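You operate a simulated robot arm through the tools that you are given. There is no shell and no other tool. Be economical: measure what you need, move in short steps, check, and stop when the job is done.

You are at the controls of a simulated two-armed robot. One attempt, no reset.

## Task
Switch the lamp off; put it and the blue rod in the tray.
Fine: hold the yellow lamp for its button; the orange tray stays where it is; pass the rod from one hand to the other on its way. Set down upright: yellow lamp.

It is judged by the outcome, as a careful person would: the job done as asked, and still so three seconds after it is handed in. It fails if anything else is knocked over, pushed out of place, dropped, spilled or broken.

## Robot
Two 7-joint arms with two-finger parallel grippers on one trunk, on a base that drives. Base frame: it is fixed to the floor where the robot stands at the start and does not move with it; the origin is under the middle of the robot, x ahead of it, y to its left, z up; the surface under the hand at the start is at about z = 0.84. Lengths are in m, angles in rad, forces in N, time in s.
The left shoulder is at the start at [0.07, 0.163, 1.145], the right one opposite. With the tool pointing down near the work surface each hand reaches from about 0.4 to 0.88 m from the robot's upright axis, wherever it stands, measured 20 degrees to its own side. Places, roughly: black head of the yellow lamp [0.6, 0.2, 1]; inside of the long orange tray [0.6, 1, 0.8]; red button of the yellow lamp [0.5, 0.2, 1]. Payload 3.43 kg a hand.
The tool frame of a hand sits at the grasp point between the pads (the TCP): z along the fingers, y along the line on which they close. The tips reach 0.034 m beyond it. Largest opening 0.128 m; finger width 0.024, thickness 0.012; the body of the gripper, 0.048 by 0.13 m, starts 0.096 m behind the TCP.
Orientation is that of the tool frame in the base frame, as a unit quaternion [w, x, y, z]. With the fingers straight down and closing along the base's y, the tool's x points along the base's -x, its y along +y and its z along -z.

## Interface
- The arms move only by the tool jog_arm. It takes "left_increments", "right_increments" or both (then of equal length, played together; a hand with none holds still); each is a list of rows, each a list of 2 entries, a list of its own where there are three numbers: the shift along the base's x, y, z in units of 20 mm (1.0 is 20 mm), then the turn, a rotation vector about the base's x, y, z in units of 5 degrees (1.0 is 5 degrees). In form: [[[x, y, z], [rx, ry, rz]], ...]. A call has 1 to 8 rows; each row shifts and turns the commanded pose from where the row before left it. "left_gripper" and "right_gripper" are, for a hand that has rows, the opening, from 0 (shut) to 1 (fully open), set as the call begins (left out, the last holds). A call with a number of a shift or a turn outside -1 to 1 is refused whole. Each row takes 0.2 s and may step no farther than 0.05 m and 0.15 rad from the row before; otherwise, or with a gripper value out of range, the whole call is refused. Where a pose cannot be reached the arm comes as near as it can. A force on the tool above 40 N (or 10 N above the force at the start of the call, whichever is more), or a blocked arm, ends the call early, and 0.2 s more pass. Each finger travels about 0.153 m/s and halts on what it meets, pressing with about 41 N; the grip force reading is that of the motor and also rises with nothing between the fingers. The clock runs only during rows and for 0.2 s after the last one: add rows that do not move to give the fingers time. It gives the time, the measured TCP pose, the force on the tool (base axes), the opening and the grip force at its end, in the units of the frame above (readings bear some noise), with the torque about the TCP (base axes, N m) and any sound that the robot's microphone picked up.
- Cameras (640 x 400 px; columns grow to the right, rows downward): "scene" is now at [0.1235, 0.0518, 1.3764]; the picture's right is [0.58, -0.81, 0.00], its down [-0.45, -0.33, -0.83] and it looks along [0.67, 0.48, -0.56] (base axes); focal length 274 px, centre (320, 200). "left" rides on the left gripper at [0.076, 0.011, -0.16] in its tool frame; the picture's right is [-0.15, 0.99, 0.00], its down [-0.88, -0.13, -0.46] and it looks along [-0.45, -0.07, 0.89] (tool axes); focal length 234 px, centre (320, 200). "right" rides on the right gripper at [0.076, -0.011, -0.16] in its tool frame; the picture's right is [0.15, 0.99, 0.00], its down [-0.88, 0.13, -0.46] and it looks along [-0.45, 0.07, 0.89] (tool axes); focal length 234 px, centre (320, 200). There is no depth. A picture from a camera that has moved, and an enlarged one, comes with that camera's place and axes in the base frame and with its lens.
- snapshot(camera): a new picture of that camera. It takes no simulated time.
- move_column(by): slides the trunk up (or, below 0, down) by that many m; the arms and the scene camera ride with it, the base frame stays. It gives what a move gives, with no picture.
- drive_base(legs): drives the robot by 1 to 6 legs, each [ahead, left, turn to the left] in m, m and rad, along the robot's own axes; the way and the turn of a leg run together, so that a leg with both is an arc; at most 1.5 m and 3.142 rad a leg. The arms and the cameras ride along, it lands a little off, and it stops where it bumps. It gives what a move gives.
- head_to(pan, tilt): turns the head with the scene camera to pan (to the left, within 1.501 rad either way) and tilt (down, from -0.506 to 1.204), counted from straight ahead of the robot. It gives what a move gives.
- zoom(camera, box): a new picture of the part [left, top, right, bottom] of that camera's present view, enlarged. It takes no simulated time.
- close_job(): hands the job in; it is judged then, once.

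Work in short steps. Places have to be worked out from the pictures, the camera data and where the tool is seen: move nearer, look again, correct. Check each grasp and each placing, and mend what went wrong. You have 120 turns and 100 pictures in all, those below and enlarged ones among them. Open the grippers and draw the arms clear of the work before you hand the job in, unless the task says otherwise; then end with one line.

The tools are called after ">>>" by a JSON object that holds its "api" and its "payload". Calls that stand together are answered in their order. jog_arm: Moves the arms, as the interface text tells. Its arguments: {"type":"object","properties":{"left_increments":{"type":"array"},"left_gripper":{"type":"number"},"right_increments":{"type":"array"},"right_gripper":{"type":"number"}},"required":[]} The other tools are called the same way: move_column (by) slides the trunk up or down; drive_base (legs) drives the base; head_to (pan, tilt) turns the head that bears the scene camera; snapshot (camera) takes a picture; zoom (camera, box) takes an enlarged picture of a part of a camera's view; close_job () hands the job in.

At the start:

```text
t: 0.0
left_eef_pos: [0.3319, 0.4591, 1.202]
left_tcp_rot: [0.0, 0.0, 1.0, 0.0]
left_wrist_force: [0.5, -0.3, 0.0]
left_ft_torque: [-0.04, 0.01, -0.02]
left_gripper_width: 0.1281
left_grasp_force: 0.0
right_eef_pos: [0.6738, 0.0208, 1.1843]
right_tcp_rot: [0.0, 0.001, 1.0, 0.001]
right_wrist_force: [-0.1, 0.1, 0.5]
right_ft_torque: [0.02, 0.03, 0.03]
right_gripper_width: 0.1278
right_grasp_force: 0.1
trunk travel left (down, up): [-0.625, 0.315]
robot x, y, heading: [0.0003, 0.0032, -0.0]
head pan, tilt: [0.621, 0.592]
```

scene: 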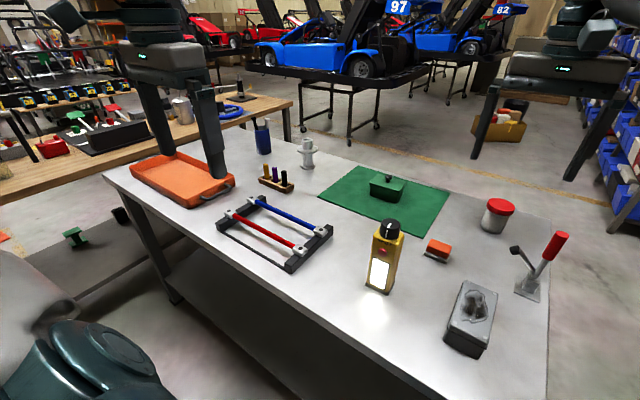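
right: 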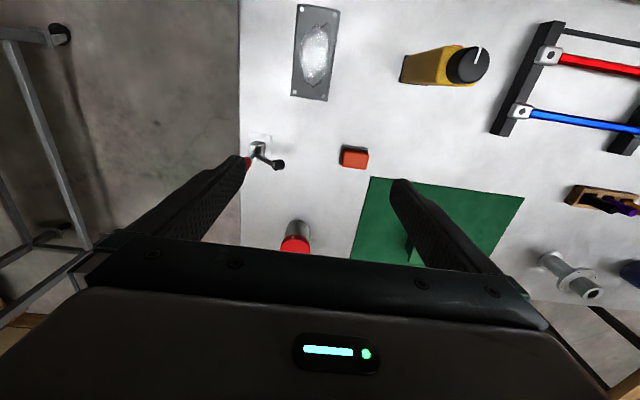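
left: 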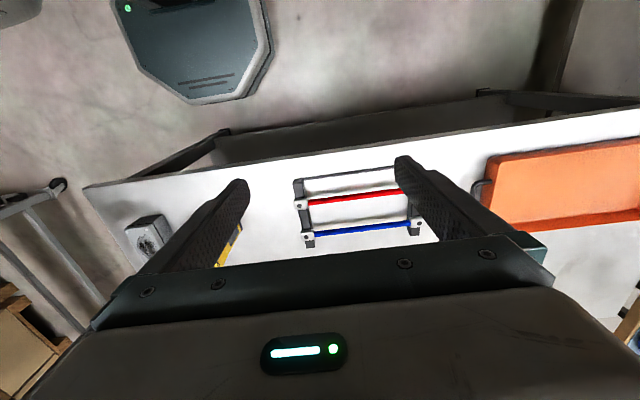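

The lamp stands lit in front of the robot, with the rods on a rack to its left and the tray farther left. I'll enlarge the lamp, rack and tray first.

>>> {"api": "zoom", "payload": {"camera": "scene", "box": [340, 200, 460, 300]}}

>>> {"api": "zoom", "payload": {"camera": "scene", "box": [200, 150, 360, 280]}}

>>> {"api": "zoom", "payload": {"camera": "scene", "box": [90, 130, 250, 230]}}

```text
4.00 times, centred on (400, 250) of scene
camera zoom: at [0.1235, 0.0518, 1.3764], right [0.58, -0.81, 0.0], down [-0.45, -0.33, -0.83], along [0.67, 0.48, -0.56], focal length 1096 px, centre (0, 0)
```

zoom: 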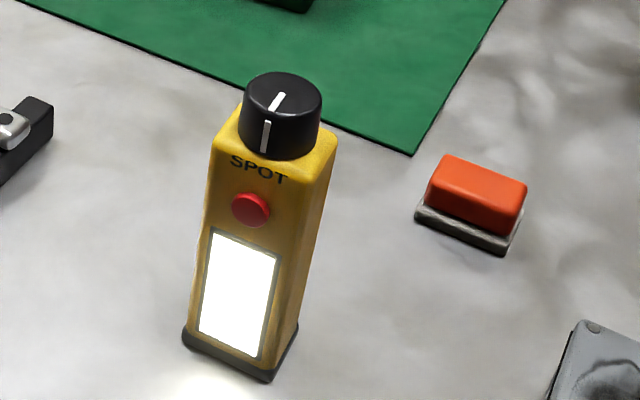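

```text
3.08 times, centred on (280, 215) of scene
camera zoom: at [0.1235, 0.0518, 1.3764], right [0.58, -0.81, 0.0], down [-0.45, -0.33, -0.83], along [0.67, 0.48, -0.56], focal length 843 px, centre (443, 154)
```

zoom: 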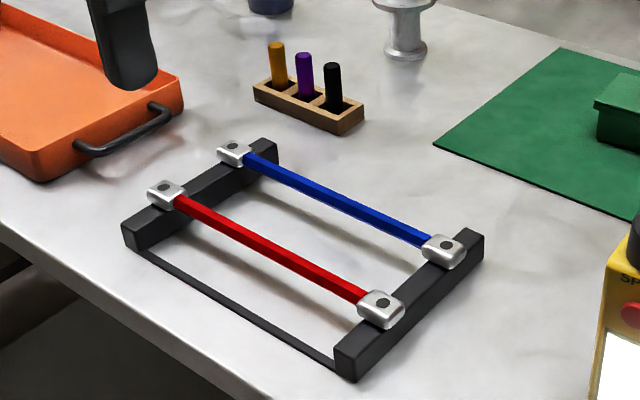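

```text
4.00 times, centred on (170, 180) of scene
camera zoom: at [0.1235, 0.0518, 1.3764], right [0.58, -0.81, 0.0], down [-0.45, -0.33, -0.83], along [0.67, 0.48, -0.56], focal length 1096 px, centre (920, 280)
```

zoom: 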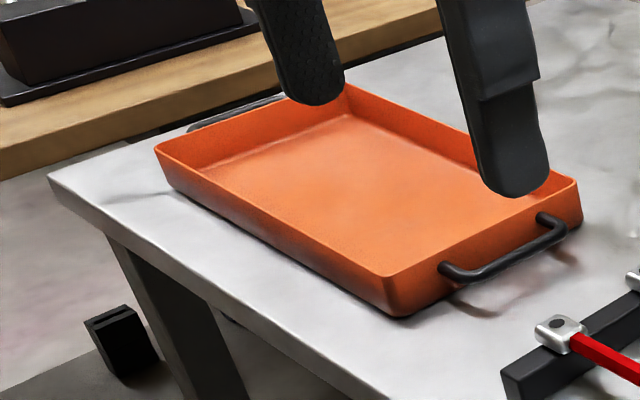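

Lamp: base centre about (0.567, 0.188), button about (0.535, 0.188, 0.962) facing the robot, knob top about z 1.02. The blue rod runs along y at x≈0.60, y 0.41–0.64; the tray spans about x 0.47–0.67, y 0.83–1.22. I'll back up a little for room to press the button.

>>> {"api": "drive_base", "payload": {"legs": [[-0.1, 0, 0]]}}

```text
t: 1.1
left_eef_pos: [0.2331, 0.4605, 1.2025]
left_tcp_rot: [0.0, -0.001, 1.0, 0.0]
left_wrist_force: [-1.1, -0.1, 0.2]
left_ft_torque: [-0.02, -0.03, -0.02]
left_gripper_width: 0.1282
left_grasp_force: 0.0
right_eef_pos: [0.5757, 0.0223, 1.1838]
right_tcp_rot: [0.0, -0.001, 1.0, 0.0]
right_wrist_force: [0.2, 0.4, 0.9]
right_ft_torque: [0.0, 0.01, -0.01]
right_gripper_width: 0.1282
right_grasp_force: 0.1
trunk travel left (down, up): [-0.625, 0.315]
robot x, y, heading: [-0.0976, -0.0004, 0.004]
head pan, tilt: [0.621, 0.592]
```

The base moved 0.1 m back. Now I move the left hand toward the space above the lamp, and draw the right hand back while tilting it forward.

>>> {"api": "jog_arm", "payload": {"left_increments": [[[1, -1, 0], [0, 0, 0]], [[1, -1, 0], [0, 0, 0]], [[1, -1, 0], [0, 0, 0]], [[1, -1, 0], [0, 0, 0]], [[1, -1, 0], [0, 0, 0]], [[1, -1, 0], [0, 0, 0]], [[1, -1, 0], [0, 0, 0]], [[1, -1, 0], [0, 0, 0]]], "right_increments": [[[-1, -0.5, 0], [0, -1, 0]], [[-1, -0.5, 0], [0, -1, 0]], [[-1, -0.5, 0], [0, -1, 0]], [[-1, -0.5, 0], [0, -1, 0]], [[-1, -0.5, 0], [0, -1, 0]], [[-1, -0.5, 0], [0, -1, 0]], [[-1, 0, 0], [0, -1, 0]], [[-1, 0, 0], [0, -1, 0]]], "right_gripper": 0}}

```text
t: 2.9
left_eef_pos: [0.3937, 0.2996, 1.2034]
left_tcp_rot: [-0.001, -0.002, 1.0, 0.001]
left_wrist_force: [-0.1, -0.5, 0.3]
left_ft_torque: [0.0, -0.01, 0.0]
left_gripper_width: 0.1279
left_grasp_force: 0.0
right_eef_pos: [0.4148, -0.0384, 1.1832]
right_tcp_rot: [0.342, -0.001, 0.94, 0.001]
right_wrist_force: [-0.6, 0.0, -0.6]
right_ft_torque: [0.0, -0.01, 0.0]
right_gripper_width: 0.0
right_grasp_force: 32.9
trunk travel left (down, up): [-0.625, 0.315]
robot x, y, heading: [-0.0975, 0.0015, 0.004]
head pan, tilt: [0.621, 0.592]
```

Tracking is accurate. I bring the left hand over the lamp and lower the right hand clear of it.

>>> {"api": "jog_arm", "payload": {"left_increments": [[[1, -0.7, 0], [0, 0, 0]], [[1, -0.7, 0], [0, 0, 0]], [[1, -0.7, 0], [0, 0, 0]], [[1, -0.7, 0], [0, 0, 0]], [[1, -0.7, 0], [0, 0, 0]], [[1, -0.7, 0], [0, 0, 0]], [[1, -0.7, 0], [0, 0, 0]], [[1, -0.7, 0], [0, 0, 0]]], "right_increments": [[[0, 0, -1], [0, -1, 0]], [[0, 0, -1], [0, -1, 0]], [[0, 0, -1], [0, -1, 0]], [[0, 0, -1], [0, -1, 0]], [[0, 0, -1], [0, 0, 0]], [[0, 0, -1], [0, 0, 0]], [[0, 0, -1], [0, 0, 0]], [[0, 0, -1], [0, 0, 0]]]}}

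>>> {"api": "snapshot", "payload": {"camera": "left"}}

>>> {"api": "snapshot", "payload": {"camera": "scene"}}

```text
t: 4.7
left_eef_pos: [0.5133, 0.2153, 1.2019]
left_tcp_rot: [0.0, -0.003, 1.0, 0.001]
left_wrist_force: [0.2, -0.3, -0.2]
left_ft_torque: [-0.01, 0.02, 0.02]
left_gripper_width: 0.128
left_grasp_force: 0.1
left hand out of reach, approached as far as the arm can: row 7, 8
right_eef_pos: [0.416, -0.0376, 1.0229]
right_tcp_rot: [0.5, -0.001, 0.866, 0.0]
right_wrist_force: [0.0, 1.3, 0.2]
right_ft_torque: [0.0, -0.03, 0.0]
right_gripper_width: 0.0002
right_grasp_force: 32.8
trunk travel left (down, up): [-0.625, 0.315]
robot x, y, heading: [-0.0999, 0.0006, 0.005]
head pan, tilt: [0.621, 0.592]
```

```text
93 pictures are left
camera left: at [0.4373, 0.2257, 1.3613], right [0.14, 0.99, 0.0], down [0.88, -0.13, 0.46], along [0.45, -0.07, -0.89], focal length 234 px, centre (320, 200)
```

left: 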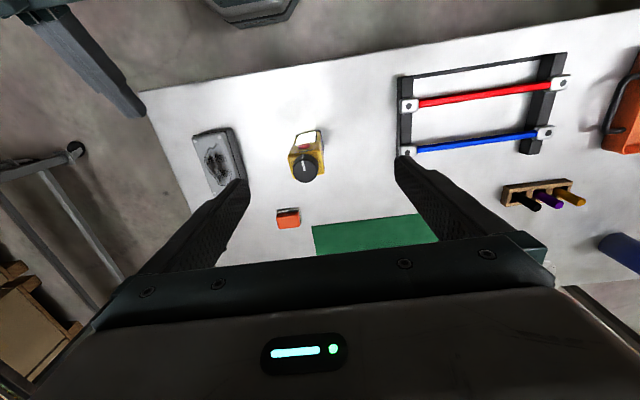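

```text
92 pictures are left
camera scene: at [0.0259, 0.0518, 1.3764], right [0.58, -0.81, 0.0], down [-0.45, -0.33, -0.83], along [0.67, 0.48, -0.56], focal length 274 px, centre (320, 200)
```

scene: 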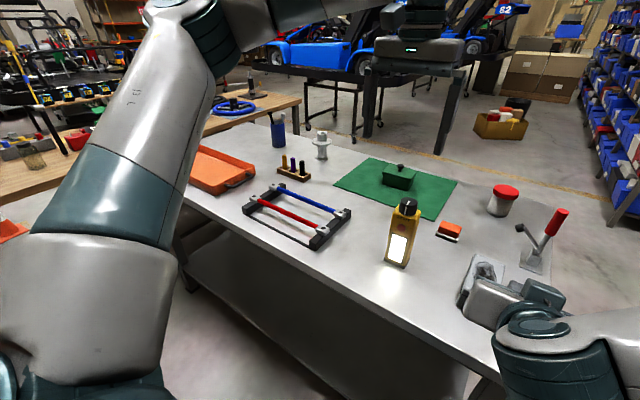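

The left hand hit its reach limit at this height; lower should be easier. I lower it to just above the knob and see where it ends up (lamp knob seen at about (0.56, 0.186)).

>>> {"api": "jog_arm", "payload": {"left_increments": [[[0, 0, -1], [0, 0, 0]], [[0, 0, -1], [0, 0, 0]], [[0, 0, -1], [0, 0, 0]], [[0, 0, -1], [0, 0, 0]], [[0, 0, -1], [0, 0, 0]]]}}

>>> {"api": "snapshot", "payload": {"camera": "left"}}

```text
t: 5.9
left_eef_pos: [0.5141, 0.2189, 1.1028]
left_tcp_rot: [0.0, -0.002, 1.0, -0.001]
left_wrist_force: [-1.1, 0.2, 0.2]
left_ft_torque: [-0.01, 0.01, 0.03]
left_gripper_width: 0.1282
left_grasp_force: 0.1
right_eef_pos: [0.4177, -0.0364, 1.0236]
right_tcp_rot: [0.5, -0.002, 0.866, 0.001]
right_wrist_force: [-0.7, 0.6, 0.6]
right_ft_torque: [0.02, 0.06, 0.0]
right_gripper_width: 0.0001
right_grasp_force: 32.5
trunk travel left (down, up): [-0.625, 0.315]
robot x, y, heading: [-0.1009, -0.0019, 0.002]
head pan, tilt: [0.621, 0.592]
```

```text
91 pictures are left
camera left: at [0.4378, 0.2286, 1.262], right [0.14, 0.99, 0.0], down [0.88, -0.13, 0.45], along [0.45, -0.07, -0.89], focal length 234 px, centre (320, 200)
```

left: 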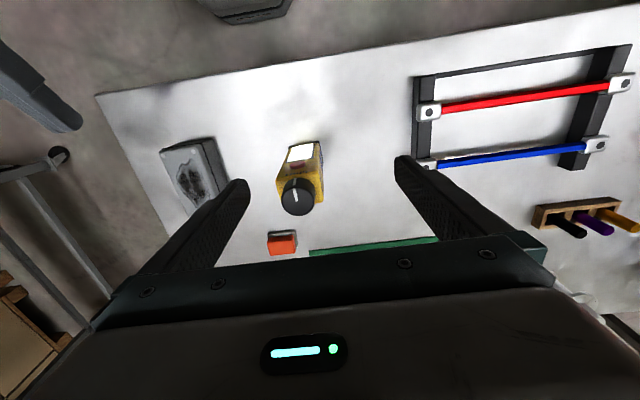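

I enlarge the lamp in the left wrist view to settle its x position more accurately.

>>> {"api": "zoom", "payload": {"camera": "left", "box": [250, 120, 370, 220]}}

>>> {"api": "zoom", "payload": {"camera": "scene", "box": [350, 190, 450, 280]}}

```text
4.00 times, centred on (310, 170) of left
camera zoom: at [0.4378, 0.2286, 1.262], right [0.14, 0.99, 0.0], down [0.88, -0.13, 0.45], along [0.45, -0.07, -0.89], focal length 937 px, centre (360, 320)
```

zoom: 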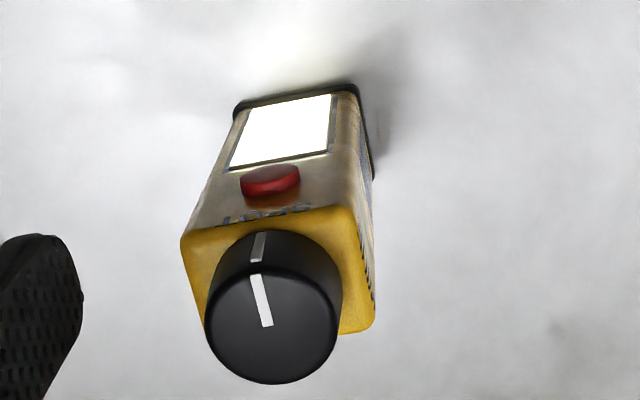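

```text
4.44 times, centred on (400, 235) of scene
camera zoom: at [0.0262, 0.0522, 1.3764], right [0.58, -0.81, 0.0], down [-0.45, -0.33, -0.83], along [0.67, 0.48, -0.56], focal length 1218 px, centre (-36, 44)
```

zoom: 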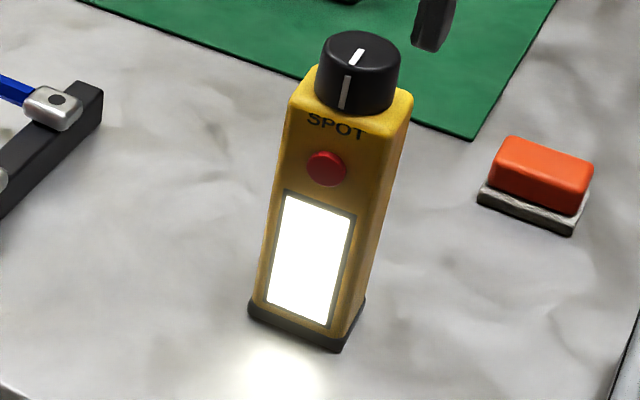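

The lamp body centre comes out at about (0.555, 0.185). I shift the left hand over it at this height.

>>> {"api": "jog_arm", "payload": {"left_increments": [[[0.7, -0.55, 0], [0, 0, 0]], [[0.7, -0.55, 0], [0, 0, 0]], [[0.65, -0.55, 0], [0, 0, 0]]]}}

>>> {"api": "zoom", "payload": {"camera": "left", "box": [120, 100, 520, 350]}}

>>> {"api": "snapshot", "payload": {"camera": "scene"}}

```text
t: 6.7
left_eef_pos: [0.5412, 0.1987, 1.0997]
left_tcp_rot: [0.001, -0.001, 1.0, -0.001]
left_wrist_force: [-0.8, -0.2, 0.7]
left_ft_torque: [-0.06, 0.02, 0.01]
left_gripper_width: 0.1278
left_grasp_force: 0.0
left hand out of reach, approached as far as the arm can: row 3
right_eef_pos: [0.4153, -0.0366, 1.0239]
right_tcp_rot: [0.5, -0.002, 0.866, 0.001]
right_wrist_force: [-0.1, 0.3, 0.0]
right_ft_torque: [-0.03, 0.0, -0.02]
right_gripper_width: 0.0
right_grasp_force: 32.7
trunk travel left (down, up): [-0.625, 0.315]
robot x, y, heading: [-0.0955, -0.0008, 0.007]
head pan, tilt: [0.621, 0.592]
```

```text
1.60 times, centred on (320, 225) of left
camera zoom: at [0.4641, 0.2098, 1.2593], right [0.14, 0.99, 0.0], down [0.88, -0.13, 0.46], along [0.45, -0.07, -0.89], focal length 375 px, centre (320, 160)
```

zoom: 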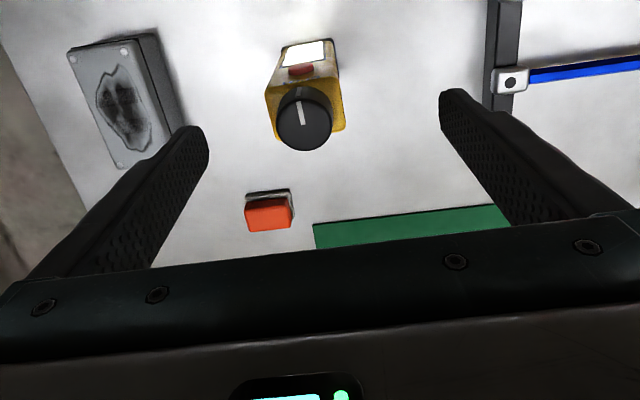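

```text
87 pictures are left
camera scene: at [0.0242, 0.0519, 1.3766], right [0.58, -0.81, 0.0], down [-0.45, -0.33, -0.83], along [0.67, 0.48, -0.56], focal length 274 px, centre (320, 200)
```

scene: 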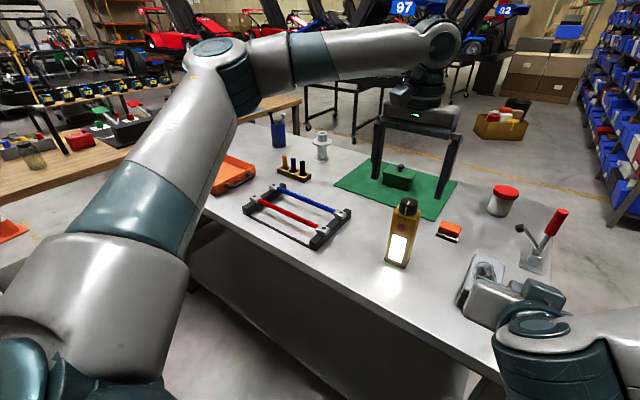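

Still at the reach limit; I drive 0.06 m forward so the arm has slack.

>>> {"api": "drive_base", "payload": {"legs": [[0.06, 0, 0]]}}

```text
t: 7.7
left_eef_pos: [0.5993, 0.199, 1.0994]
left_tcp_rot: [0.001, -0.003, 1.0, -0.001]
left_wrist_force: [0.1, -0.2, -0.6]
left_ft_torque: [0.0, 0.0, 0.0]
left_gripper_width: 0.128
left_grasp_force: 0.1
right_eef_pos: [0.4746, -0.0356, 1.0242]
right_tcp_rot: [0.501, -0.001, 0.865, 0.0]
right_wrist_force: [0.0, 0.1, 0.6]
right_ft_torque: [-0.01, 0.01, 0.0]
right_gripper_width: 0.0
right_grasp_force: 32.8
trunk travel left (down, up): [-0.625, 0.315]
robot x, y, heading: [-0.0399, 0.0007, 0.0]
head pan, tilt: [0.621, 0.592]
```

Now align over the lamp and go down halfway.

>>> {"api": "jog_arm", "payload": {"left_increments": [[[-0.7, -0.23, 0], [0, 0, 0]], [[-0.7, -0.23, 0], [0, 0, 0]], [[-0.7, -0.24, 0], [0, 0, 0]], [[0, 0, -1], [0, 0, 0]], [[0, 0, -1], [0, 0, 0]], [[0, 0, -1], [0, 0, 0]], [[0, 0, -1], [0, 0, 0]]]}}

>>> {"api": "snapshot", "payload": {"camera": "left"}}

>>> {"api": "zoom", "payload": {"camera": "scene", "box": [300, 120, 540, 270]}}

```text
t: 9.3
left_eef_pos: [0.5605, 0.1857, 1.0188]
left_tcp_rot: [0.001, -0.002, 1.0, -0.001]
left_wrist_force: [0.1, 0.0, 0.6]
left_ft_torque: [0.0, 0.0, -0.02]
left_gripper_width: 0.1281
left_grasp_force: 0.1
right_eef_pos: [0.4746, -0.0363, 1.0242]
right_tcp_rot: [0.499, -0.001, 0.866, 0.0]
right_wrist_force: [-0.2, 0.0, -0.1]
right_ft_torque: [0.02, -0.01, 0.0]
right_gripper_width: 0.0001
right_grasp_force: 33.0
trunk travel left (down, up): [-0.625, 0.315]
robot x, y, heading: [-0.0411, -0.0031, -0.003]
head pan, tilt: [0.621, 0.592]
```

```text
86 pictures are left
camera left: at [0.4831, 0.1958, 1.1779], right [0.14, 0.99, 0.0], down [0.88, -0.13, 0.46], along [0.45, -0.07, -0.89], focal length 234 px, centre (320, 200)
```

left: 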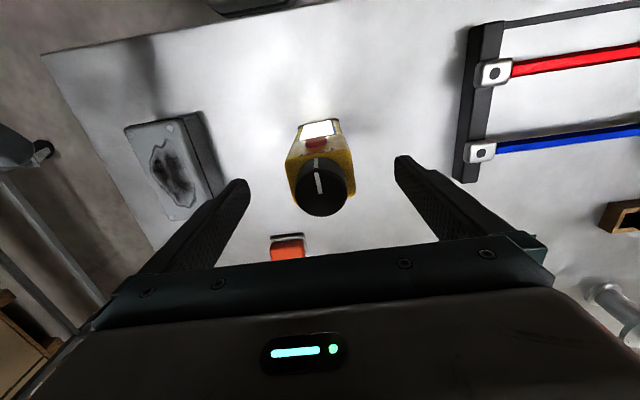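

```text
2.67 times, centred on (420, 195) of scene
camera zoom: at [0.085, 0.0523, 1.3763], right [0.58, -0.81, 0.0], down [-0.45, -0.33, -0.83], along [0.67, 0.48, -0.56], focal length 730 px, centre (53, 213)
```

zoom: 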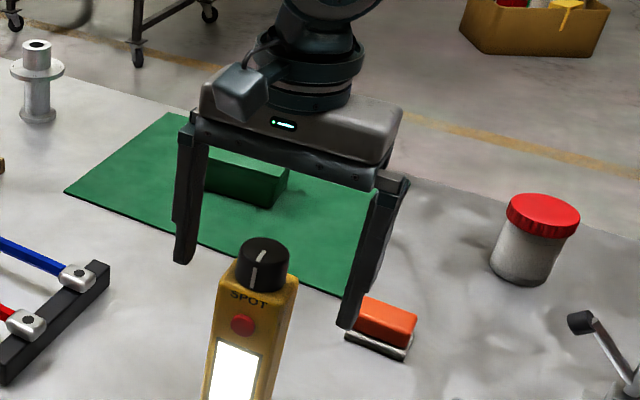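

Fingers straddle the lamp well; knob top is nearer z≈1.04 and x≈0.545, so I go down to TCP z≈0.967 with a small x correction and then close.

>>> {"api": "jog_arm", "payload": {"left_increments": [[[-0.4, 0, -0.65], [0, 0, 0]], [[0, 0, -1], [0, 0, 0]], [[0, 0, -0.95], [0, 0, 0]]]}}

>>> {"api": "snapshot", "payload": {"camera": "left"}}

>>> {"api": "zoom", "payload": {"camera": "scene", "box": [320, 150, 480, 250]}}

```text
t: 10.1
left_eef_pos: [0.5514, 0.1846, 0.9673]
left_tcp_rot: [0.0, -0.002, 1.0, 0.0]
left_wrist_force: [-0.1, -0.1, 0.5]
left_ft_torque: [0.02, -0.02, -0.01]
left_gripper_width: 0.1281
left_grasp_force: 0.0
right_eef_pos: [0.473, -0.0371, 1.0243]
right_tcp_rot: [0.5, 0.0, 0.866, 0.0]
right_wrist_force: [0.2, 0.8, 0.8]
right_ft_torque: [-0.02, -0.01, -0.02]
right_gripper_width: 0.0
right_grasp_force: 32.9
trunk travel left (down, up): [-0.625, 0.315]
robot x, y, heading: [-0.038, 0.001, 0.006]
head pan, tilt: [0.621, 0.592]
```

```text
84 pictures are left
camera left: at [0.4743, 0.1949, 1.1258], right [0.14, 0.99, 0.0], down [0.88, -0.13, 0.46], along [0.45, -0.07, -0.89], focal length 234 px, centre (320, 200)
```

left: 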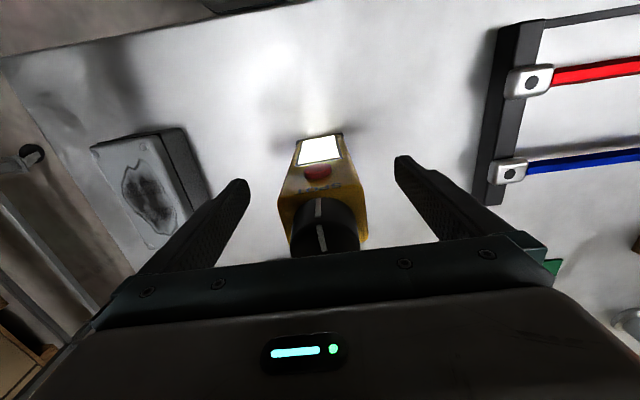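

```text
4.00 times, centred on (400, 200) of scene
camera zoom: at [0.0843, 0.0522, 1.3764], right [0.58, -0.81, 0.0], down [-0.45, -0.33, -0.83], along [0.67, 0.48, -0.56], focal length 1096 px, centre (0, 200)
```

zoom: 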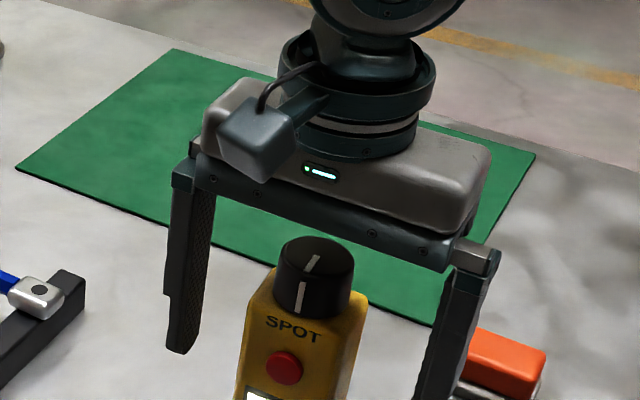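

Centred. I close the left gripper, giving the fingers time.

>>> {"api": "jog_arm", "payload": {"left_increments": [[[0, 0, 0], [0, 0, 0]], [[0, 0, 0], [0, 0, 0]], [[0, 0, 0], [0, 0, 0]], [[0, 0, 0], [0, 0, 0]]], "left_gripper": 0}}

>>> {"api": "zoom", "payload": {"camera": "scene", "box": [320, 150, 480, 250]}}

```text
t: 11.1
left_eef_pos: [0.5505, 0.1837, 0.9666]
left_tcp_rot: [0.001, -0.002, 1.0, -0.001]
left_wrist_force: [0.8, 0.7, 1.2]
left_ft_torque: [0.17, -0.07, 0.05]
left_gripper_width: 0.0565
left_grasp_force: 41.2
right_eef_pos: [0.4754, -0.0364, 1.0246]
right_tcp_rot: [0.5, -0.001, 0.866, 0.0]
right_wrist_force: [-0.6, 0.1, -0.3]
right_ft_torque: [0.0, 0.0, 0.01]
right_gripper_width: 0.0002
right_grasp_force: 33.3
trunk travel left (down, up): [-0.625, 0.315]
robot x, y, heading: [-0.0396, 0.002, 0.003]
head pan, tilt: [0.621, 0.592]
```

```text
4.00 times, centred on (400, 200) of scene
camera zoom: at [0.0841, 0.0521, 1.3764], right [0.58, -0.81, 0.0], down [-0.45, -0.33, -0.83], along [0.67, 0.48, -0.56], focal length 1096 px, centre (0, 200)
```

zoom: 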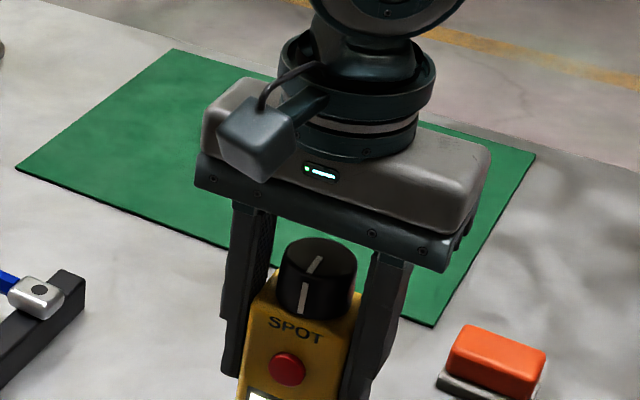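

The lamp is held (width 0.0565). Now I bring the right hand, fingers shut, in front of the button at (0.534, 0.184, 0.966) and level it more.

>>> {"api": "jog_arm", "payload": {"right_increments": [[[-1, 0.5, -0.3], [0, -1, 0]], [[-1, 1, -0.5], [0, -1, 0]], [[0, 1, -0.5], [0, -1, 0]], [[0, 1, -0.5], [0, 0, 0]], [[0, 1, -0.5], [0, 0, 0]], [[0, 1, -0.5], [0, 0, 0]], [[0, 1, -0.2], [0, 0, 0]], [[0, 1, 0], [0, 0, 0]]]}}

>>> {"api": "snapshot", "payload": {"camera": "right"}}

>>> {"api": "snapshot", "payload": {"camera": "scene"}}

```text
t: 12.9
left_eef_pos: [0.5498, 0.1834, 0.9655]
left_tcp_rot: [0.0, -0.001, 1.0, 0.0]
left_wrist_force: [-0.4, 0.5, 0.5]
left_ft_torque: [0.11, -0.03, 0.07]
left_gripper_width: 0.0561
left_grasp_force: 41.0
right_eef_pos: [0.4442, 0.1238, 0.9627]
right_tcp_rot: [0.609, -0.001, 0.793, 0.0]
right_wrist_force: [0.8, 0.2, -0.1]
right_ft_torque: [-0.03, -0.03, -0.01]
right_gripper_width: 0.0
right_grasp_force: 32.9
right hand out of reach, approached as far as the arm can: row 1
trunk travel left (down, up): [-0.625, 0.315]
robot x, y, heading: [-0.0395, -0.0018, 0.004]
head pan, tilt: [0.621, 0.592]
```

```text
81 pictures are left
camera right: at [0.2702, 0.1105, 0.9297], right [-0.04, 0.99, -0.14], down [-0.21, 0.13, 0.97], along [0.98, 0.07, 0.21], focal length 234 px, centre (320, 200)
```

right: 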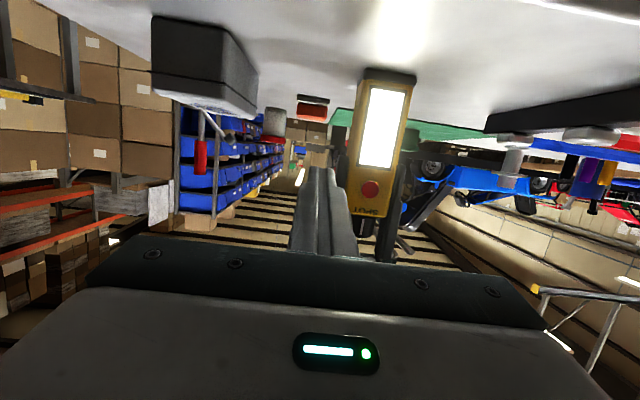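

```text
80 pictures are left
camera scene: at [0.084, 0.0523, 1.3765], right [0.58, -0.81, 0.0], down [-0.45, -0.33, -0.83], along [0.67, 0.48, -0.56], focal length 274 px, centre (320, 200)
```

scene: 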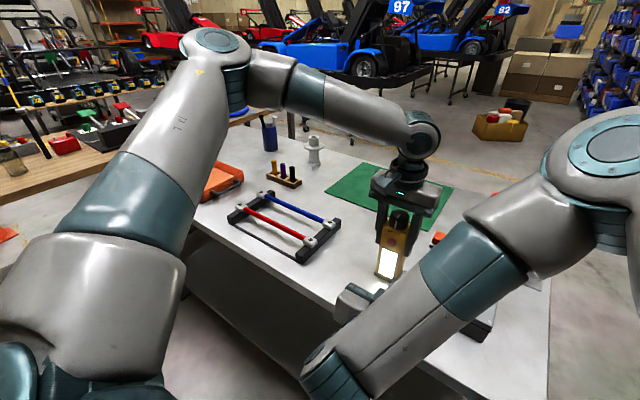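

The button is confirmed at y≈0.184, z≈0.967. I move sideways to its line and advance short of contact.

>>> {"api": "jog_arm", "payload": {"right_increments": [[[0, 1, 0], [0, 0, 0]], [[0, 1, 0], [0, 0, 0]], [[0, 1, 0.1], [0, 0, 0]], [[1, 0, 0], [0, 0, 0]], [[0.7, 0, 0], [0, 0, 0]]]}}

>>> {"api": "snapshot", "payload": {"camera": "right"}}

>>> {"api": "zoom", "payload": {"camera": "scene", "box": [320, 170, 480, 320]}}

```text
t: 14.1
left_eef_pos: [0.5515, 0.1849, 0.9663]
left_tcp_rot: [0.001, -0.001, 1.0, -0.001]
left_wrist_force: [-1.4, -0.2, 1.0]
left_ft_torque: [0.07, 0.08, 0.05]
left_gripper_width: 0.0561
left_grasp_force: 40.9
right_eef_pos: [0.4905, 0.1774, 0.9684]
right_tcp_rot: [0.609, -0.001, 0.794, 0.0]
right_wrist_force: [0.2, -0.6, 0.0]
right_ft_torque: [0.0, -0.05, -0.03]
right_gripper_width: 0.0001
right_grasp_force: 32.7
right hand out of reach, approached as far as the arm can: row 2, 3
trunk travel left (down, up): [-0.625, 0.315]
robot x, y, heading: [-0.0402, 0.0005, 0.004]
head pan, tilt: [0.621, 0.592]
```

```text
79 pictures are left
camera right: at [0.3168, 0.1655, 0.9351], right [-0.04, 0.99, -0.14], down [-0.21, 0.13, 0.97], along [0.98, 0.07, 0.21], focal length 234 px, centre (320, 200)
```

right: 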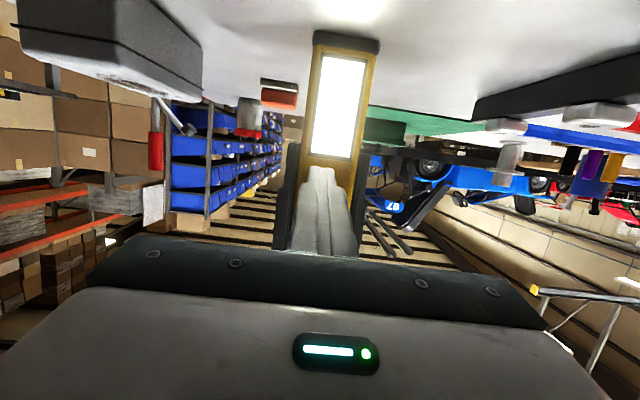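

```text
2.67 times, centred on (400, 245) of scene
camera zoom: at [0.0839, 0.0522, 1.3764], right [0.58, -0.81, 0.0], down [-0.45, -0.33, -0.83], along [0.67, 0.48, -0.56], focal length 730 px, centre (107, 80)
```

zoom: 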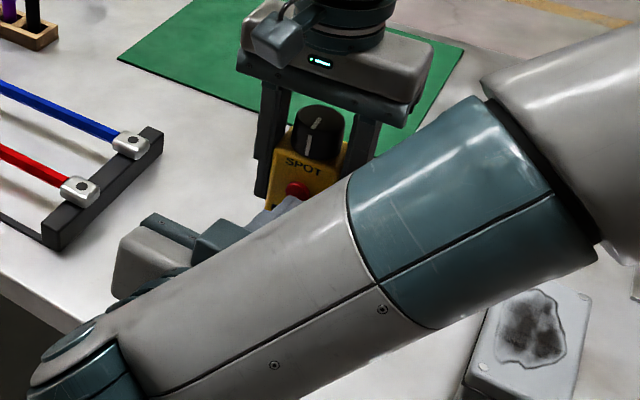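

Nearly in line; I trim y by +6 mm and z by −3 mm, then press forward in small steps.

>>> {"api": "jog_arm", "payload": {"right_increments": [[[0, 0.3, -0.15], [0, 0, 0]], [[0.3, 0, 0], [0, 0, 0]], [[0.3, 0, 0], [0, 0, 0]]]}}

>>> {"api": "zoom", "payload": {"camera": "scene", "box": [360, 180, 480, 260]}}

>>> {"api": "zoom", "payload": {"camera": "right", "box": [240, 0, 440, 260]}}

```text
t: 14.9
left_eef_pos: [0.5535, 0.1853, 0.9657]
left_tcp_rot: [0.002, -0.002, 1.0, -0.001]
left_wrist_force: [20.7, -0.1, -4.6]
left_ft_torque: [0.09, 0.08, -0.01]
left_gripper_width: 0.0558
left_grasp_force: 41.4
right_eef_pos: [0.5008, 0.1837, 0.9661]
right_tcp_rot: [0.609, -0.001, 0.793, 0.0]
right_wrist_force: [-21.3, 0.0, 7.2]
right_ft_torque: [-0.1, -0.32, 0.0]
right_gripper_width: 0.0001
right_grasp_force: 33.1
trunk travel left (down, up): [-0.625, 0.315]
robot x, y, heading: [-0.0414, -0.0016, 0.003]
head pan, tilt: [0.621, 0.592]
heard: click
```

```text
5.00 times, centred on (420, 220) of scene
camera zoom: at [0.0842, 0.0522, 1.3764], right [0.58, -0.81, 0.0], down [-0.45, -0.33, -0.83], along [0.67, 0.48, -0.56], focal length 1370 px, centre (-180, 100)
```

zoom: 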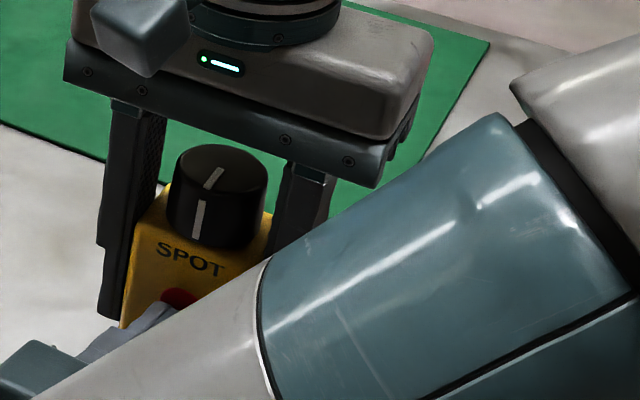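

```text
1.54 times, centred on (340, 130) of right
camera zoom: at [0.3271, 0.1713, 0.933], right [-0.04, 0.99, -0.14], down [-0.21, 0.13, 0.97], along [0.98, 0.07, 0.21], focal length 360 px, centre (289, 308)
```

zoom: 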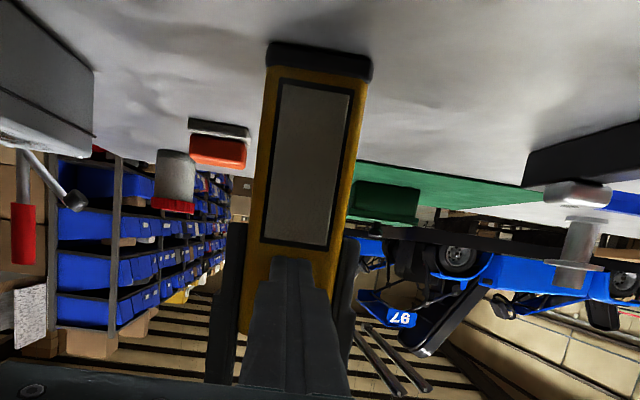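

A click was heard and the lamp is dark. I retreat straight back from the button.

>>> {"api": "jog_arm", "payload": {"right_increments": [[[-1, 0, 0], [0, 0, 0]], [[-1, 0, 0], [0, 0, 0]], [[0, -1, 0], [0, 0, 0]], [[0, -1, 0], [0, 0, 0]], [[0, -1, 0.5], [0, 0, 0]], [[0, -1, 0.5], [0, 0, 0]], [[0, -1, 0.5], [0, 0, 0]], [[0, -1, 0.5], [0, 0, 0]]]}}

>>> {"api": "zoom", "payload": {"camera": "right", "box": [260, 0, 560, 260]}}

>>> {"api": "snapshot", "payload": {"camera": "scene"}}

```text
t: 16.7
left_eef_pos: [0.5508, 0.1835, 0.9655]
left_tcp_rot: [0.0, -0.002, 1.0, 0.0]
left_wrist_force: [-1.6, -0.2, 1.1]
left_ft_torque: [0.14, 0.05, 0.02]
left_gripper_width: 0.0558
left_grasp_force: 41.0
right_eef_pos: [0.4621, 0.0636, 1.0045]
right_tcp_rot: [0.609, 0.0, 0.793, 0.0]
right_wrist_force: [-0.2, 0.3, 0.0]
right_ft_torque: [0.01, -0.03, 0.01]
right_gripper_width: 0.0
right_grasp_force: 32.3
trunk travel left (down, up): [-0.625, 0.315]
robot x, y, heading: [-0.0383, 0.0031, -0.0]
head pan, tilt: [0.621, 0.592]
```

```text
1.54 times, centred on (410, 130) of right
camera zoom: at [0.289, 0.0516, 0.9721], right [-0.04, 0.99, -0.14], down [-0.21, 0.13, 0.97], along [0.98, 0.07, 0.21], focal length 360 px, centre (182, 308)
```

zoom: 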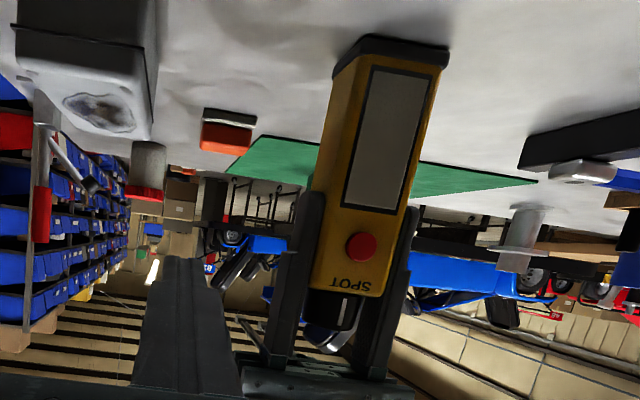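

```text
74 pictures are left
camera scene: at [0.0839, 0.0515, 1.3764], right [0.58, -0.81, 0.0], down [-0.45, -0.33, -0.83], along [0.67, 0.49, -0.56], focal length 274 px, centre (320, 200)
```

scene: 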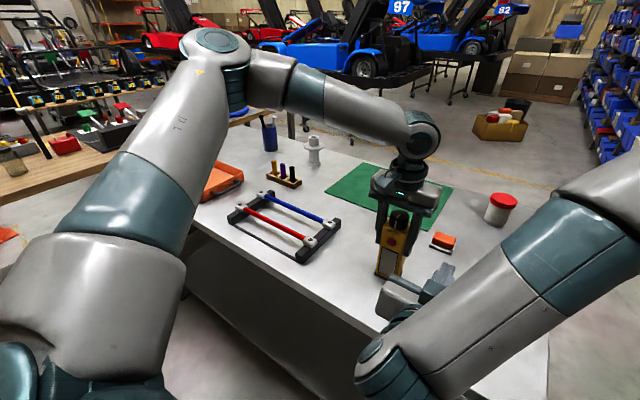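

The lamp is off. I lift it about 0.12 m and turn the right hand back toward straight down while raising it.

>>> {"api": "jog_arm", "payload": {"left_increments": [[[0, 0, 1], [0, 0, 0]], [[0, 0, 1], [0, 0, 0]], [[0, 0, 1], [0, 0, 0]], [[0, 0, 1], [0, 0, 0]], [[0, 0, 1], [0, 0, 0]], [[0, 0, 0.5], [0, 0, 0]], [[0, 0, 0], [0, 0, 0]], [[0, 0, 0], [0, 0, 0]]], "right_increments": [[[0, -1, 1], [0, 1, 0]], [[0, -1, 1], [0, 1, 0]], [[0, -1, 1], [0, 1, 0]], [[0, -1, 1], [0, 1, 0]], [[0, -1, 1], [0, 1, 0]], [[0, 0, 1], [0, 1, 0]], [[0, 0, 0], [0, 1, 0]], [[0, 0, 0], [0, 1, 0]]]}}

>>> {"api": "snapshot", "payload": {"camera": "scene"}}

```text
t: 18.5
left_eef_pos: [0.5526, 0.1852, 1.0771]
left_tcp_rot: [-0.001, -0.002, 1.0, 0.0]
left_wrist_force: [0.2, 0.1, -3.4]
left_ft_torque: [0.01, 0.03, 0.0]
left_gripper_width: 0.0558
left_grasp_force: 41.7
right_eef_pos: [0.4624, -0.0373, 1.1236]
right_tcp_rot: [0.3, -0.001, 0.954, 0.001]
right_wrist_force: [-0.4, -0.2, -0.4]
right_ft_torque: [0.03, -0.02, 0.0]
right_gripper_width: 0.0001
right_grasp_force: 32.3
trunk travel left (down, up): [-0.625, 0.315]
robot x, y, heading: [-0.0394, 0.0016, 0.005]
head pan, tilt: [0.621, 0.592]
```

```text
73 pictures are left
camera scene: at [0.085, 0.0518, 1.3763], right [0.58, -0.81, 0.0], down [-0.45, -0.33, -0.83], along [0.67, 0.48, -0.56], focal length 274 px, centre (320, 200)
```

scene: 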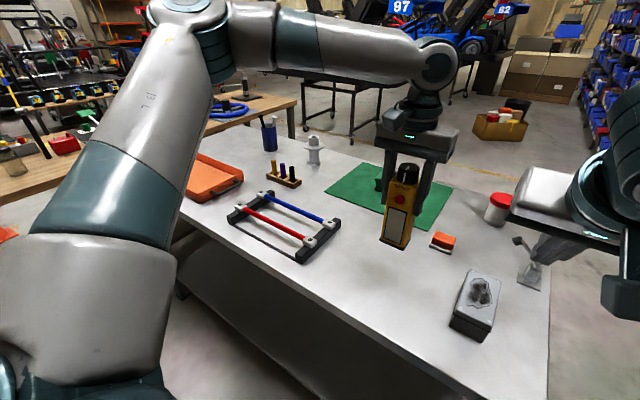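

The lamp hangs upright and stable. I drive 0.6 m left along the table to bring the tray into reach.

>>> {"api": "drive_base", "payload": {"legs": [[0, 0.3, 0], [0, 0.3, 0]]}}

>>> {"api": "head_to", "payload": {"pan": 0.65, "tilt": 0.75}}

>>> {"api": "snapshot", "payload": {"camera": "scene"}}

>>> {"api": "snapshot", "payload": {"camera": "left"}}

```text
t: 22.2
left_eef_pos: [0.5506, 0.7861, 1.0776]
left_tcp_rot: [0.0, 0.0, 1.0, -0.002]
left_wrist_force: [0.5, 0.4, -3.5]
left_ft_torque: [-0.02, 0.04, -0.01]
left_gripper_width: 0.0561
left_grasp_force: 40.9
right_eef_pos: [0.4614, 0.5643, 1.1243]
right_tcp_rot: [0.3, 0.001, 0.954, 0.0]
right_wrist_force: [0.1, 0.4, 0.1]
right_ft_torque: [-0.02, 0.01, 0.0]
right_gripper_width: 0.0001
right_grasp_force: 32.9
trunk travel left (down, up): [-0.625, 0.315]
robot x, y, heading: [-0.0409, 0.6028, 0.0]
head pan, tilt: [0.621, 0.592]
```

```text
t: 22.9
left_eef_pos: [0.5509, 0.7882, 1.0768]
left_tcp_rot: [-0.001, -0.001, 1.0, -0.001]
left_wrist_force: [0.1, 0.0, -2.6]
left_ft_torque: [-0.05, 0.05, 0.0]
left_gripper_width: 0.0557
left_grasp_force: 40.7
right_eef_pos: [0.462, 0.5648, 1.124]
right_tcp_rot: [0.3, 0.001, 0.954, -0.001]
right_wrist_force: [-0.6, -0.8, -0.3]
right_ft_torque: [-0.01, -0.02, -0.02]
right_gripper_width: 0.0
right_grasp_force: 33.0
trunk travel left (down, up): [-0.625, 0.315]
robot x, y, heading: [-0.0415, 0.6009, -0.002]
head pan, tilt: [0.649, 0.75]
```

```text
72 pictures are left
camera scene: at [0.0775, 0.6542, 1.3628], right [0.6, -0.8, 0.0], down [-0.54, -0.41, -0.73], along [0.58, 0.44, -0.68], focal length 274 px, centre (320, 200)
```

scene: 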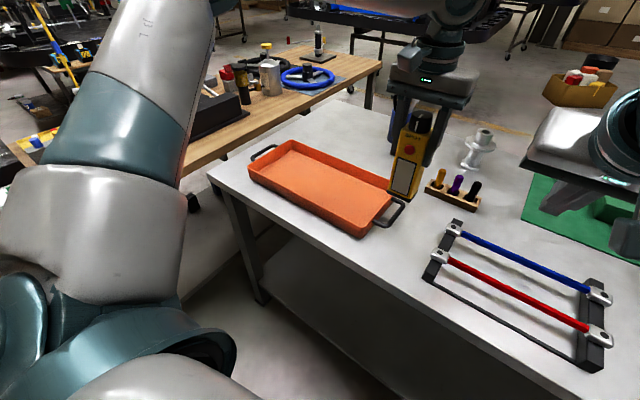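

```text
71 pictures are left
camera left: at [0.474, 0.7981, 1.2364], right [0.15, 0.99, 0.0], down [0.88, -0.13, 0.46], along [0.45, -0.07, -0.89], focal length 234 px, centre (320, 200)
```

left: 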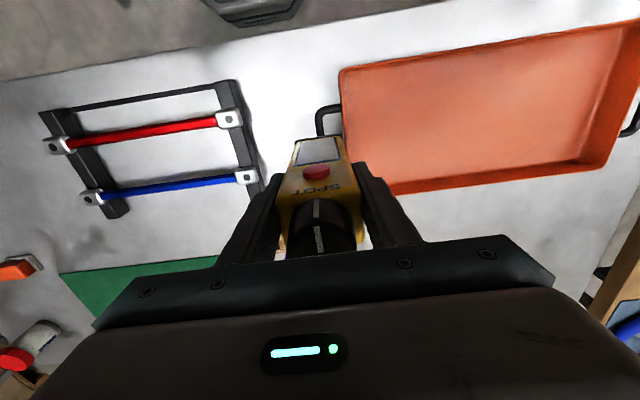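

Tray rim spans x 0.466–0.656, y 0.83–1.21, aligned with the axes. I carry the lamp toward about (0.595, 1.08), staying high.

>>> {"api": "jog_arm", "payload": {"left_increments": [[[0.3, 1, 0], [0, 0, 0]], [[0.3, 1, 0], [0, 0, 0]], [[0.3, 1, 0], [0, 0, 0]], [[0.3, 1, 0], [0, 0, 0]], [[0.3, 1, 0], [0, 0, 0]], [[0.3, 1, 0], [0, 0, 0]], [[0.3, 1, 0], [0, 0, 0]], [[0.1, 1, 0], [0, 0, 0]]]}}

>>> {"api": "jog_arm", "payload": {"left_increments": [[[0, 1, 0], [0, 0, 0]], [[0, 1, 0], [0, 0, 0]], [[0, 1, 0], [0, 0, 0]], [[0, 1, 0], [0, 0, 0]], [[0, 1, 0], [0, 0, 0]], [[0, 1, 0], [0, 0, 0]], [[0, 0.7, 0], [0, 0, 0]]]}}

>>> {"api": "snapshot", "payload": {"camera": "scene"}}

>>> {"api": "snapshot", "payload": {"camera": "left"}}

```text
t: 24.7
left_eef_pos: [0.5946, 0.9466, 1.0762]
left_tcp_rot: [0.0, 0.0, 1.0, 0.0]
left_wrist_force: [0.1, 0.0, -3.1]
left_ft_torque: [0.0, 0.06, 0.01]
left_gripper_width: 0.0557
left_grasp_force: 41.1
right_eef_pos: [0.4621, 0.5657, 1.1244]
right_tcp_rot: [0.301, 0.0, 0.954, 0.001]
right_wrist_force: [-0.4, -0.3, -0.6]
right_ft_torque: [0.0, -0.04, -0.01]
right_gripper_width: 0.0
right_grasp_force: 33.1
trunk travel left (down, up): [-0.625, 0.315]
robot x, y, heading: [-0.0373, 0.6023, -0.003]
head pan, tilt: [0.649, 0.75]
```

```text
t: 26.3
left_eef_pos: [0.5949, 1.0818, 1.0774]
left_tcp_rot: [0.0, 0.0, 1.0, -0.001]
left_wrist_force: [-0.1, 0.5, -3.3]
left_ft_torque: [-0.01, 0.01, 0.0]
left_gripper_width: 0.0559
left_grasp_force: 40.8
right_eef_pos: [0.4612, 0.5648, 1.1252]
right_tcp_rot: [0.3, 0.001, 0.954, 0.0]
right_wrist_force: [0.4, -0.5, 0.4]
right_ft_torque: [0.01, 0.03, 0.01]
right_gripper_width: 0.0002
right_grasp_force: 32.9
trunk travel left (down, up): [-0.625, 0.315]
robot x, y, heading: [-0.0409, 0.6056, -0.002]
head pan, tilt: [0.649, 0.75]
```

```text
70 pictures are left
camera scene: at [0.0775, 0.6543, 1.3628], right [0.6, -0.8, 0.0], down [-0.54, -0.41, -0.73], along [0.58, 0.44, -0.68], focal length 274 px, centre (320, 200)
```

scene: 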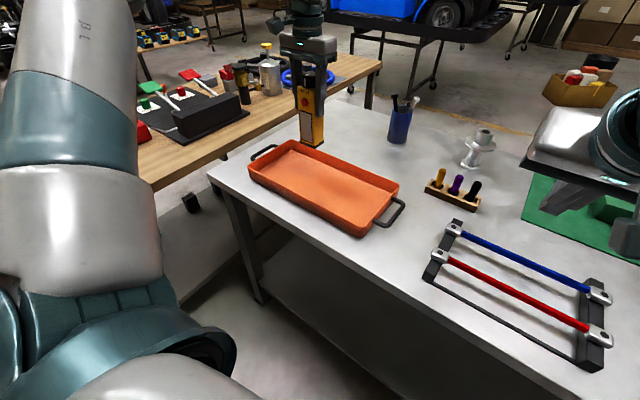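

```text
69 pictures are left
camera left: at [0.5179, 1.0919, 1.2357], right [0.15, 0.99, 0.0], down [0.88, -0.13, 0.46], along [0.45, -0.07, -0.89], focal length 234 px, centre (320, 200)
```

left: 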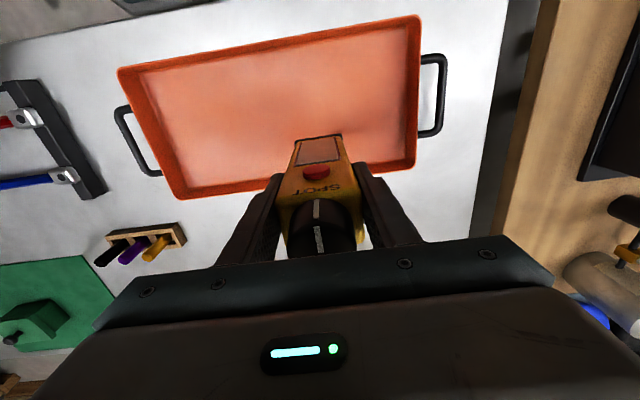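

The lamp is over the tray; far inner wall ≈0.645, so I bring it 12 mm nearer and lower it to just above the tray floor.

>>> {"api": "jog_arm", "payload": {"left_increments": [[[-0.6, 0, 0], [0, 0, 0]], [[0, 0, -1], [0, 0, 0]], [[0, 0, -1], [0, 0, 0]], [[0, 0, -1], [0, 0, 0]], [[0, 0, -0.8], [0, 0, 0]]]}}

>>> {"api": "snapshot", "payload": {"camera": "left"}}

>>> {"api": "zoom", "payload": {"camera": "scene", "box": [230, 70, 410, 240]}}

```text
t: 27.5
left_eef_pos: [0.583, 1.0799, 1.0016]
left_tcp_rot: [0.0, -0.001, 1.0, -0.001]
left_wrist_force: [-0.2, -0.1, -3.4]
left_ft_torque: [-0.02, 0.02, 0.03]
left_gripper_width: 0.0559
left_grasp_force: 40.7
right_eef_pos: [0.4634, 0.5653, 1.1239]
right_tcp_rot: [0.301, 0.001, 0.954, 0.0]
right_wrist_force: [0.2, -0.5, -0.3]
right_ft_torque: [0.02, 0.01, -0.02]
right_gripper_width: 0.0
right_grasp_force: 33.1
trunk travel left (down, up): [-0.625, 0.315]
robot x, y, heading: [-0.0376, 0.6045, -0.001]
head pan, tilt: [0.649, 0.75]
```

```text
68 pictures are left
camera left: at [0.5072, 1.0916, 1.1609], right [0.15, 0.99, 0.0], down [0.88, -0.13, 0.46], along [0.45, -0.07, -0.89], focal length 234 px, centre (320, 200)
```

left: 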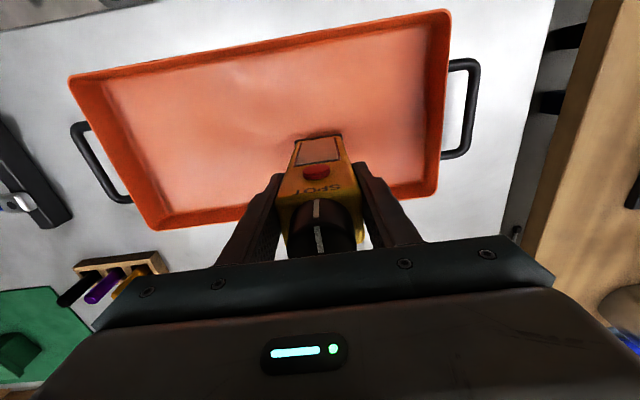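

```text
2.35 times, centred on (320, 155) of scene
camera zoom: at [0.0781, 0.6542, 1.3627], right [0.6, -0.8, 0.0], down [-0.54, -0.41, -0.73], along [0.58, 0.44, -0.68], focal length 645 px, centre (320, 306)
```

zoom: 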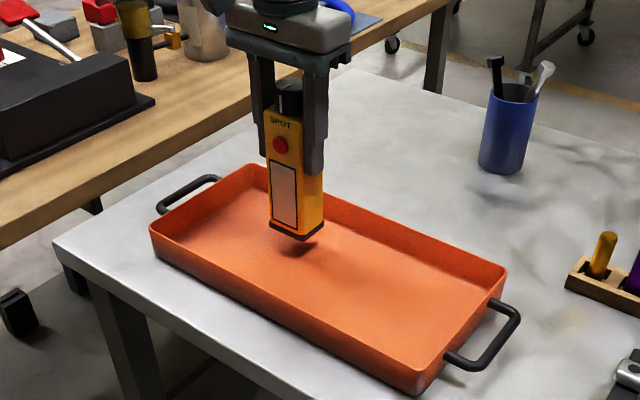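

Shadow shows it just above the tray floor, clear of the walls. I lower in small steps until the force shows contact.

>>> {"api": "jog_arm", "payload": {"left_increments": [[[0, 0, -0.5], [0, 0, 0]], [[0, 0, -0.4], [0, 0, 0]], [[0, 0, -0.2], [0, 0, 0]]]}}

```text
t: 28.3
left_eef_pos: [0.5826, 1.0801, 0.9792]
left_tcp_rot: [0.0, 0.0, 1.0, -0.001]
left_wrist_force: [-0.3, 0.0, -3.5]
left_ft_torque: [0.02, -0.03, 0.01]
left_gripper_width: 0.0557
left_grasp_force: 41.2
right_eef_pos: [0.4612, 0.5651, 1.1248]
right_tcp_rot: [0.3, 0.001, 0.954, -0.001]
right_wrist_force: [0.0, -0.2, 0.1]
right_ft_torque: [0.0, 0.03, 0.02]
right_gripper_width: 0.0
right_grasp_force: 33.5
trunk travel left (down, up): [-0.625, 0.315]
robot x, y, heading: [-0.0407, 0.6041, -0.0]
head pan, tilt: [0.649, 0.75]
```

No contact yet; continuing in finer steps.

>>> {"api": "jog_arm", "payload": {"left_increments": [[[0, 0, -0.2], [0, 0, 0]], [[0, 0, -0.15], [0, 0, 0]]]}}

>>> {"api": "zoom", "payload": {"camera": "scene", "box": [270, 90, 350, 150]}}

```text
t: 28.9
left_eef_pos: [0.5837, 1.0822, 0.9711]
left_tcp_rot: [-0.001, 0.0, 1.0, -0.001]
left_wrist_force: [0.4, -0.6, -3.0]
left_ft_torque: [-0.02, 0.03, -0.01]
left_gripper_width: 0.0558
left_grasp_force: 40.9
right_eef_pos: [0.462, 0.5647, 1.1237]
right_tcp_rot: [0.301, 0.001, 0.954, 0.0]
right_wrist_force: [1.1, 0.2, 0.1]
right_ft_torque: [0.02, 0.0, 0.0]
right_gripper_width: 0.0
right_grasp_force: 33.0
trunk travel left (down, up): [-0.625, 0.315]
robot x, y, heading: [-0.0409, 0.6039, 0.001]
head pan, tilt: [0.649, 0.75]
```

```text
6.67 times, centred on (310, 120) of scene
camera zoom: at [0.0776, 0.6541, 1.3628], right [0.6, -0.8, 0.0], down [-0.54, -0.41, -0.73], along [0.58, 0.44, -0.68], focal length 1826 px, centre (387, 733)
```

zoom: 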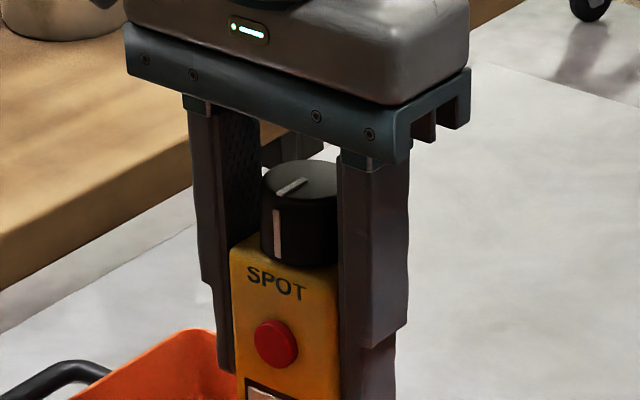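

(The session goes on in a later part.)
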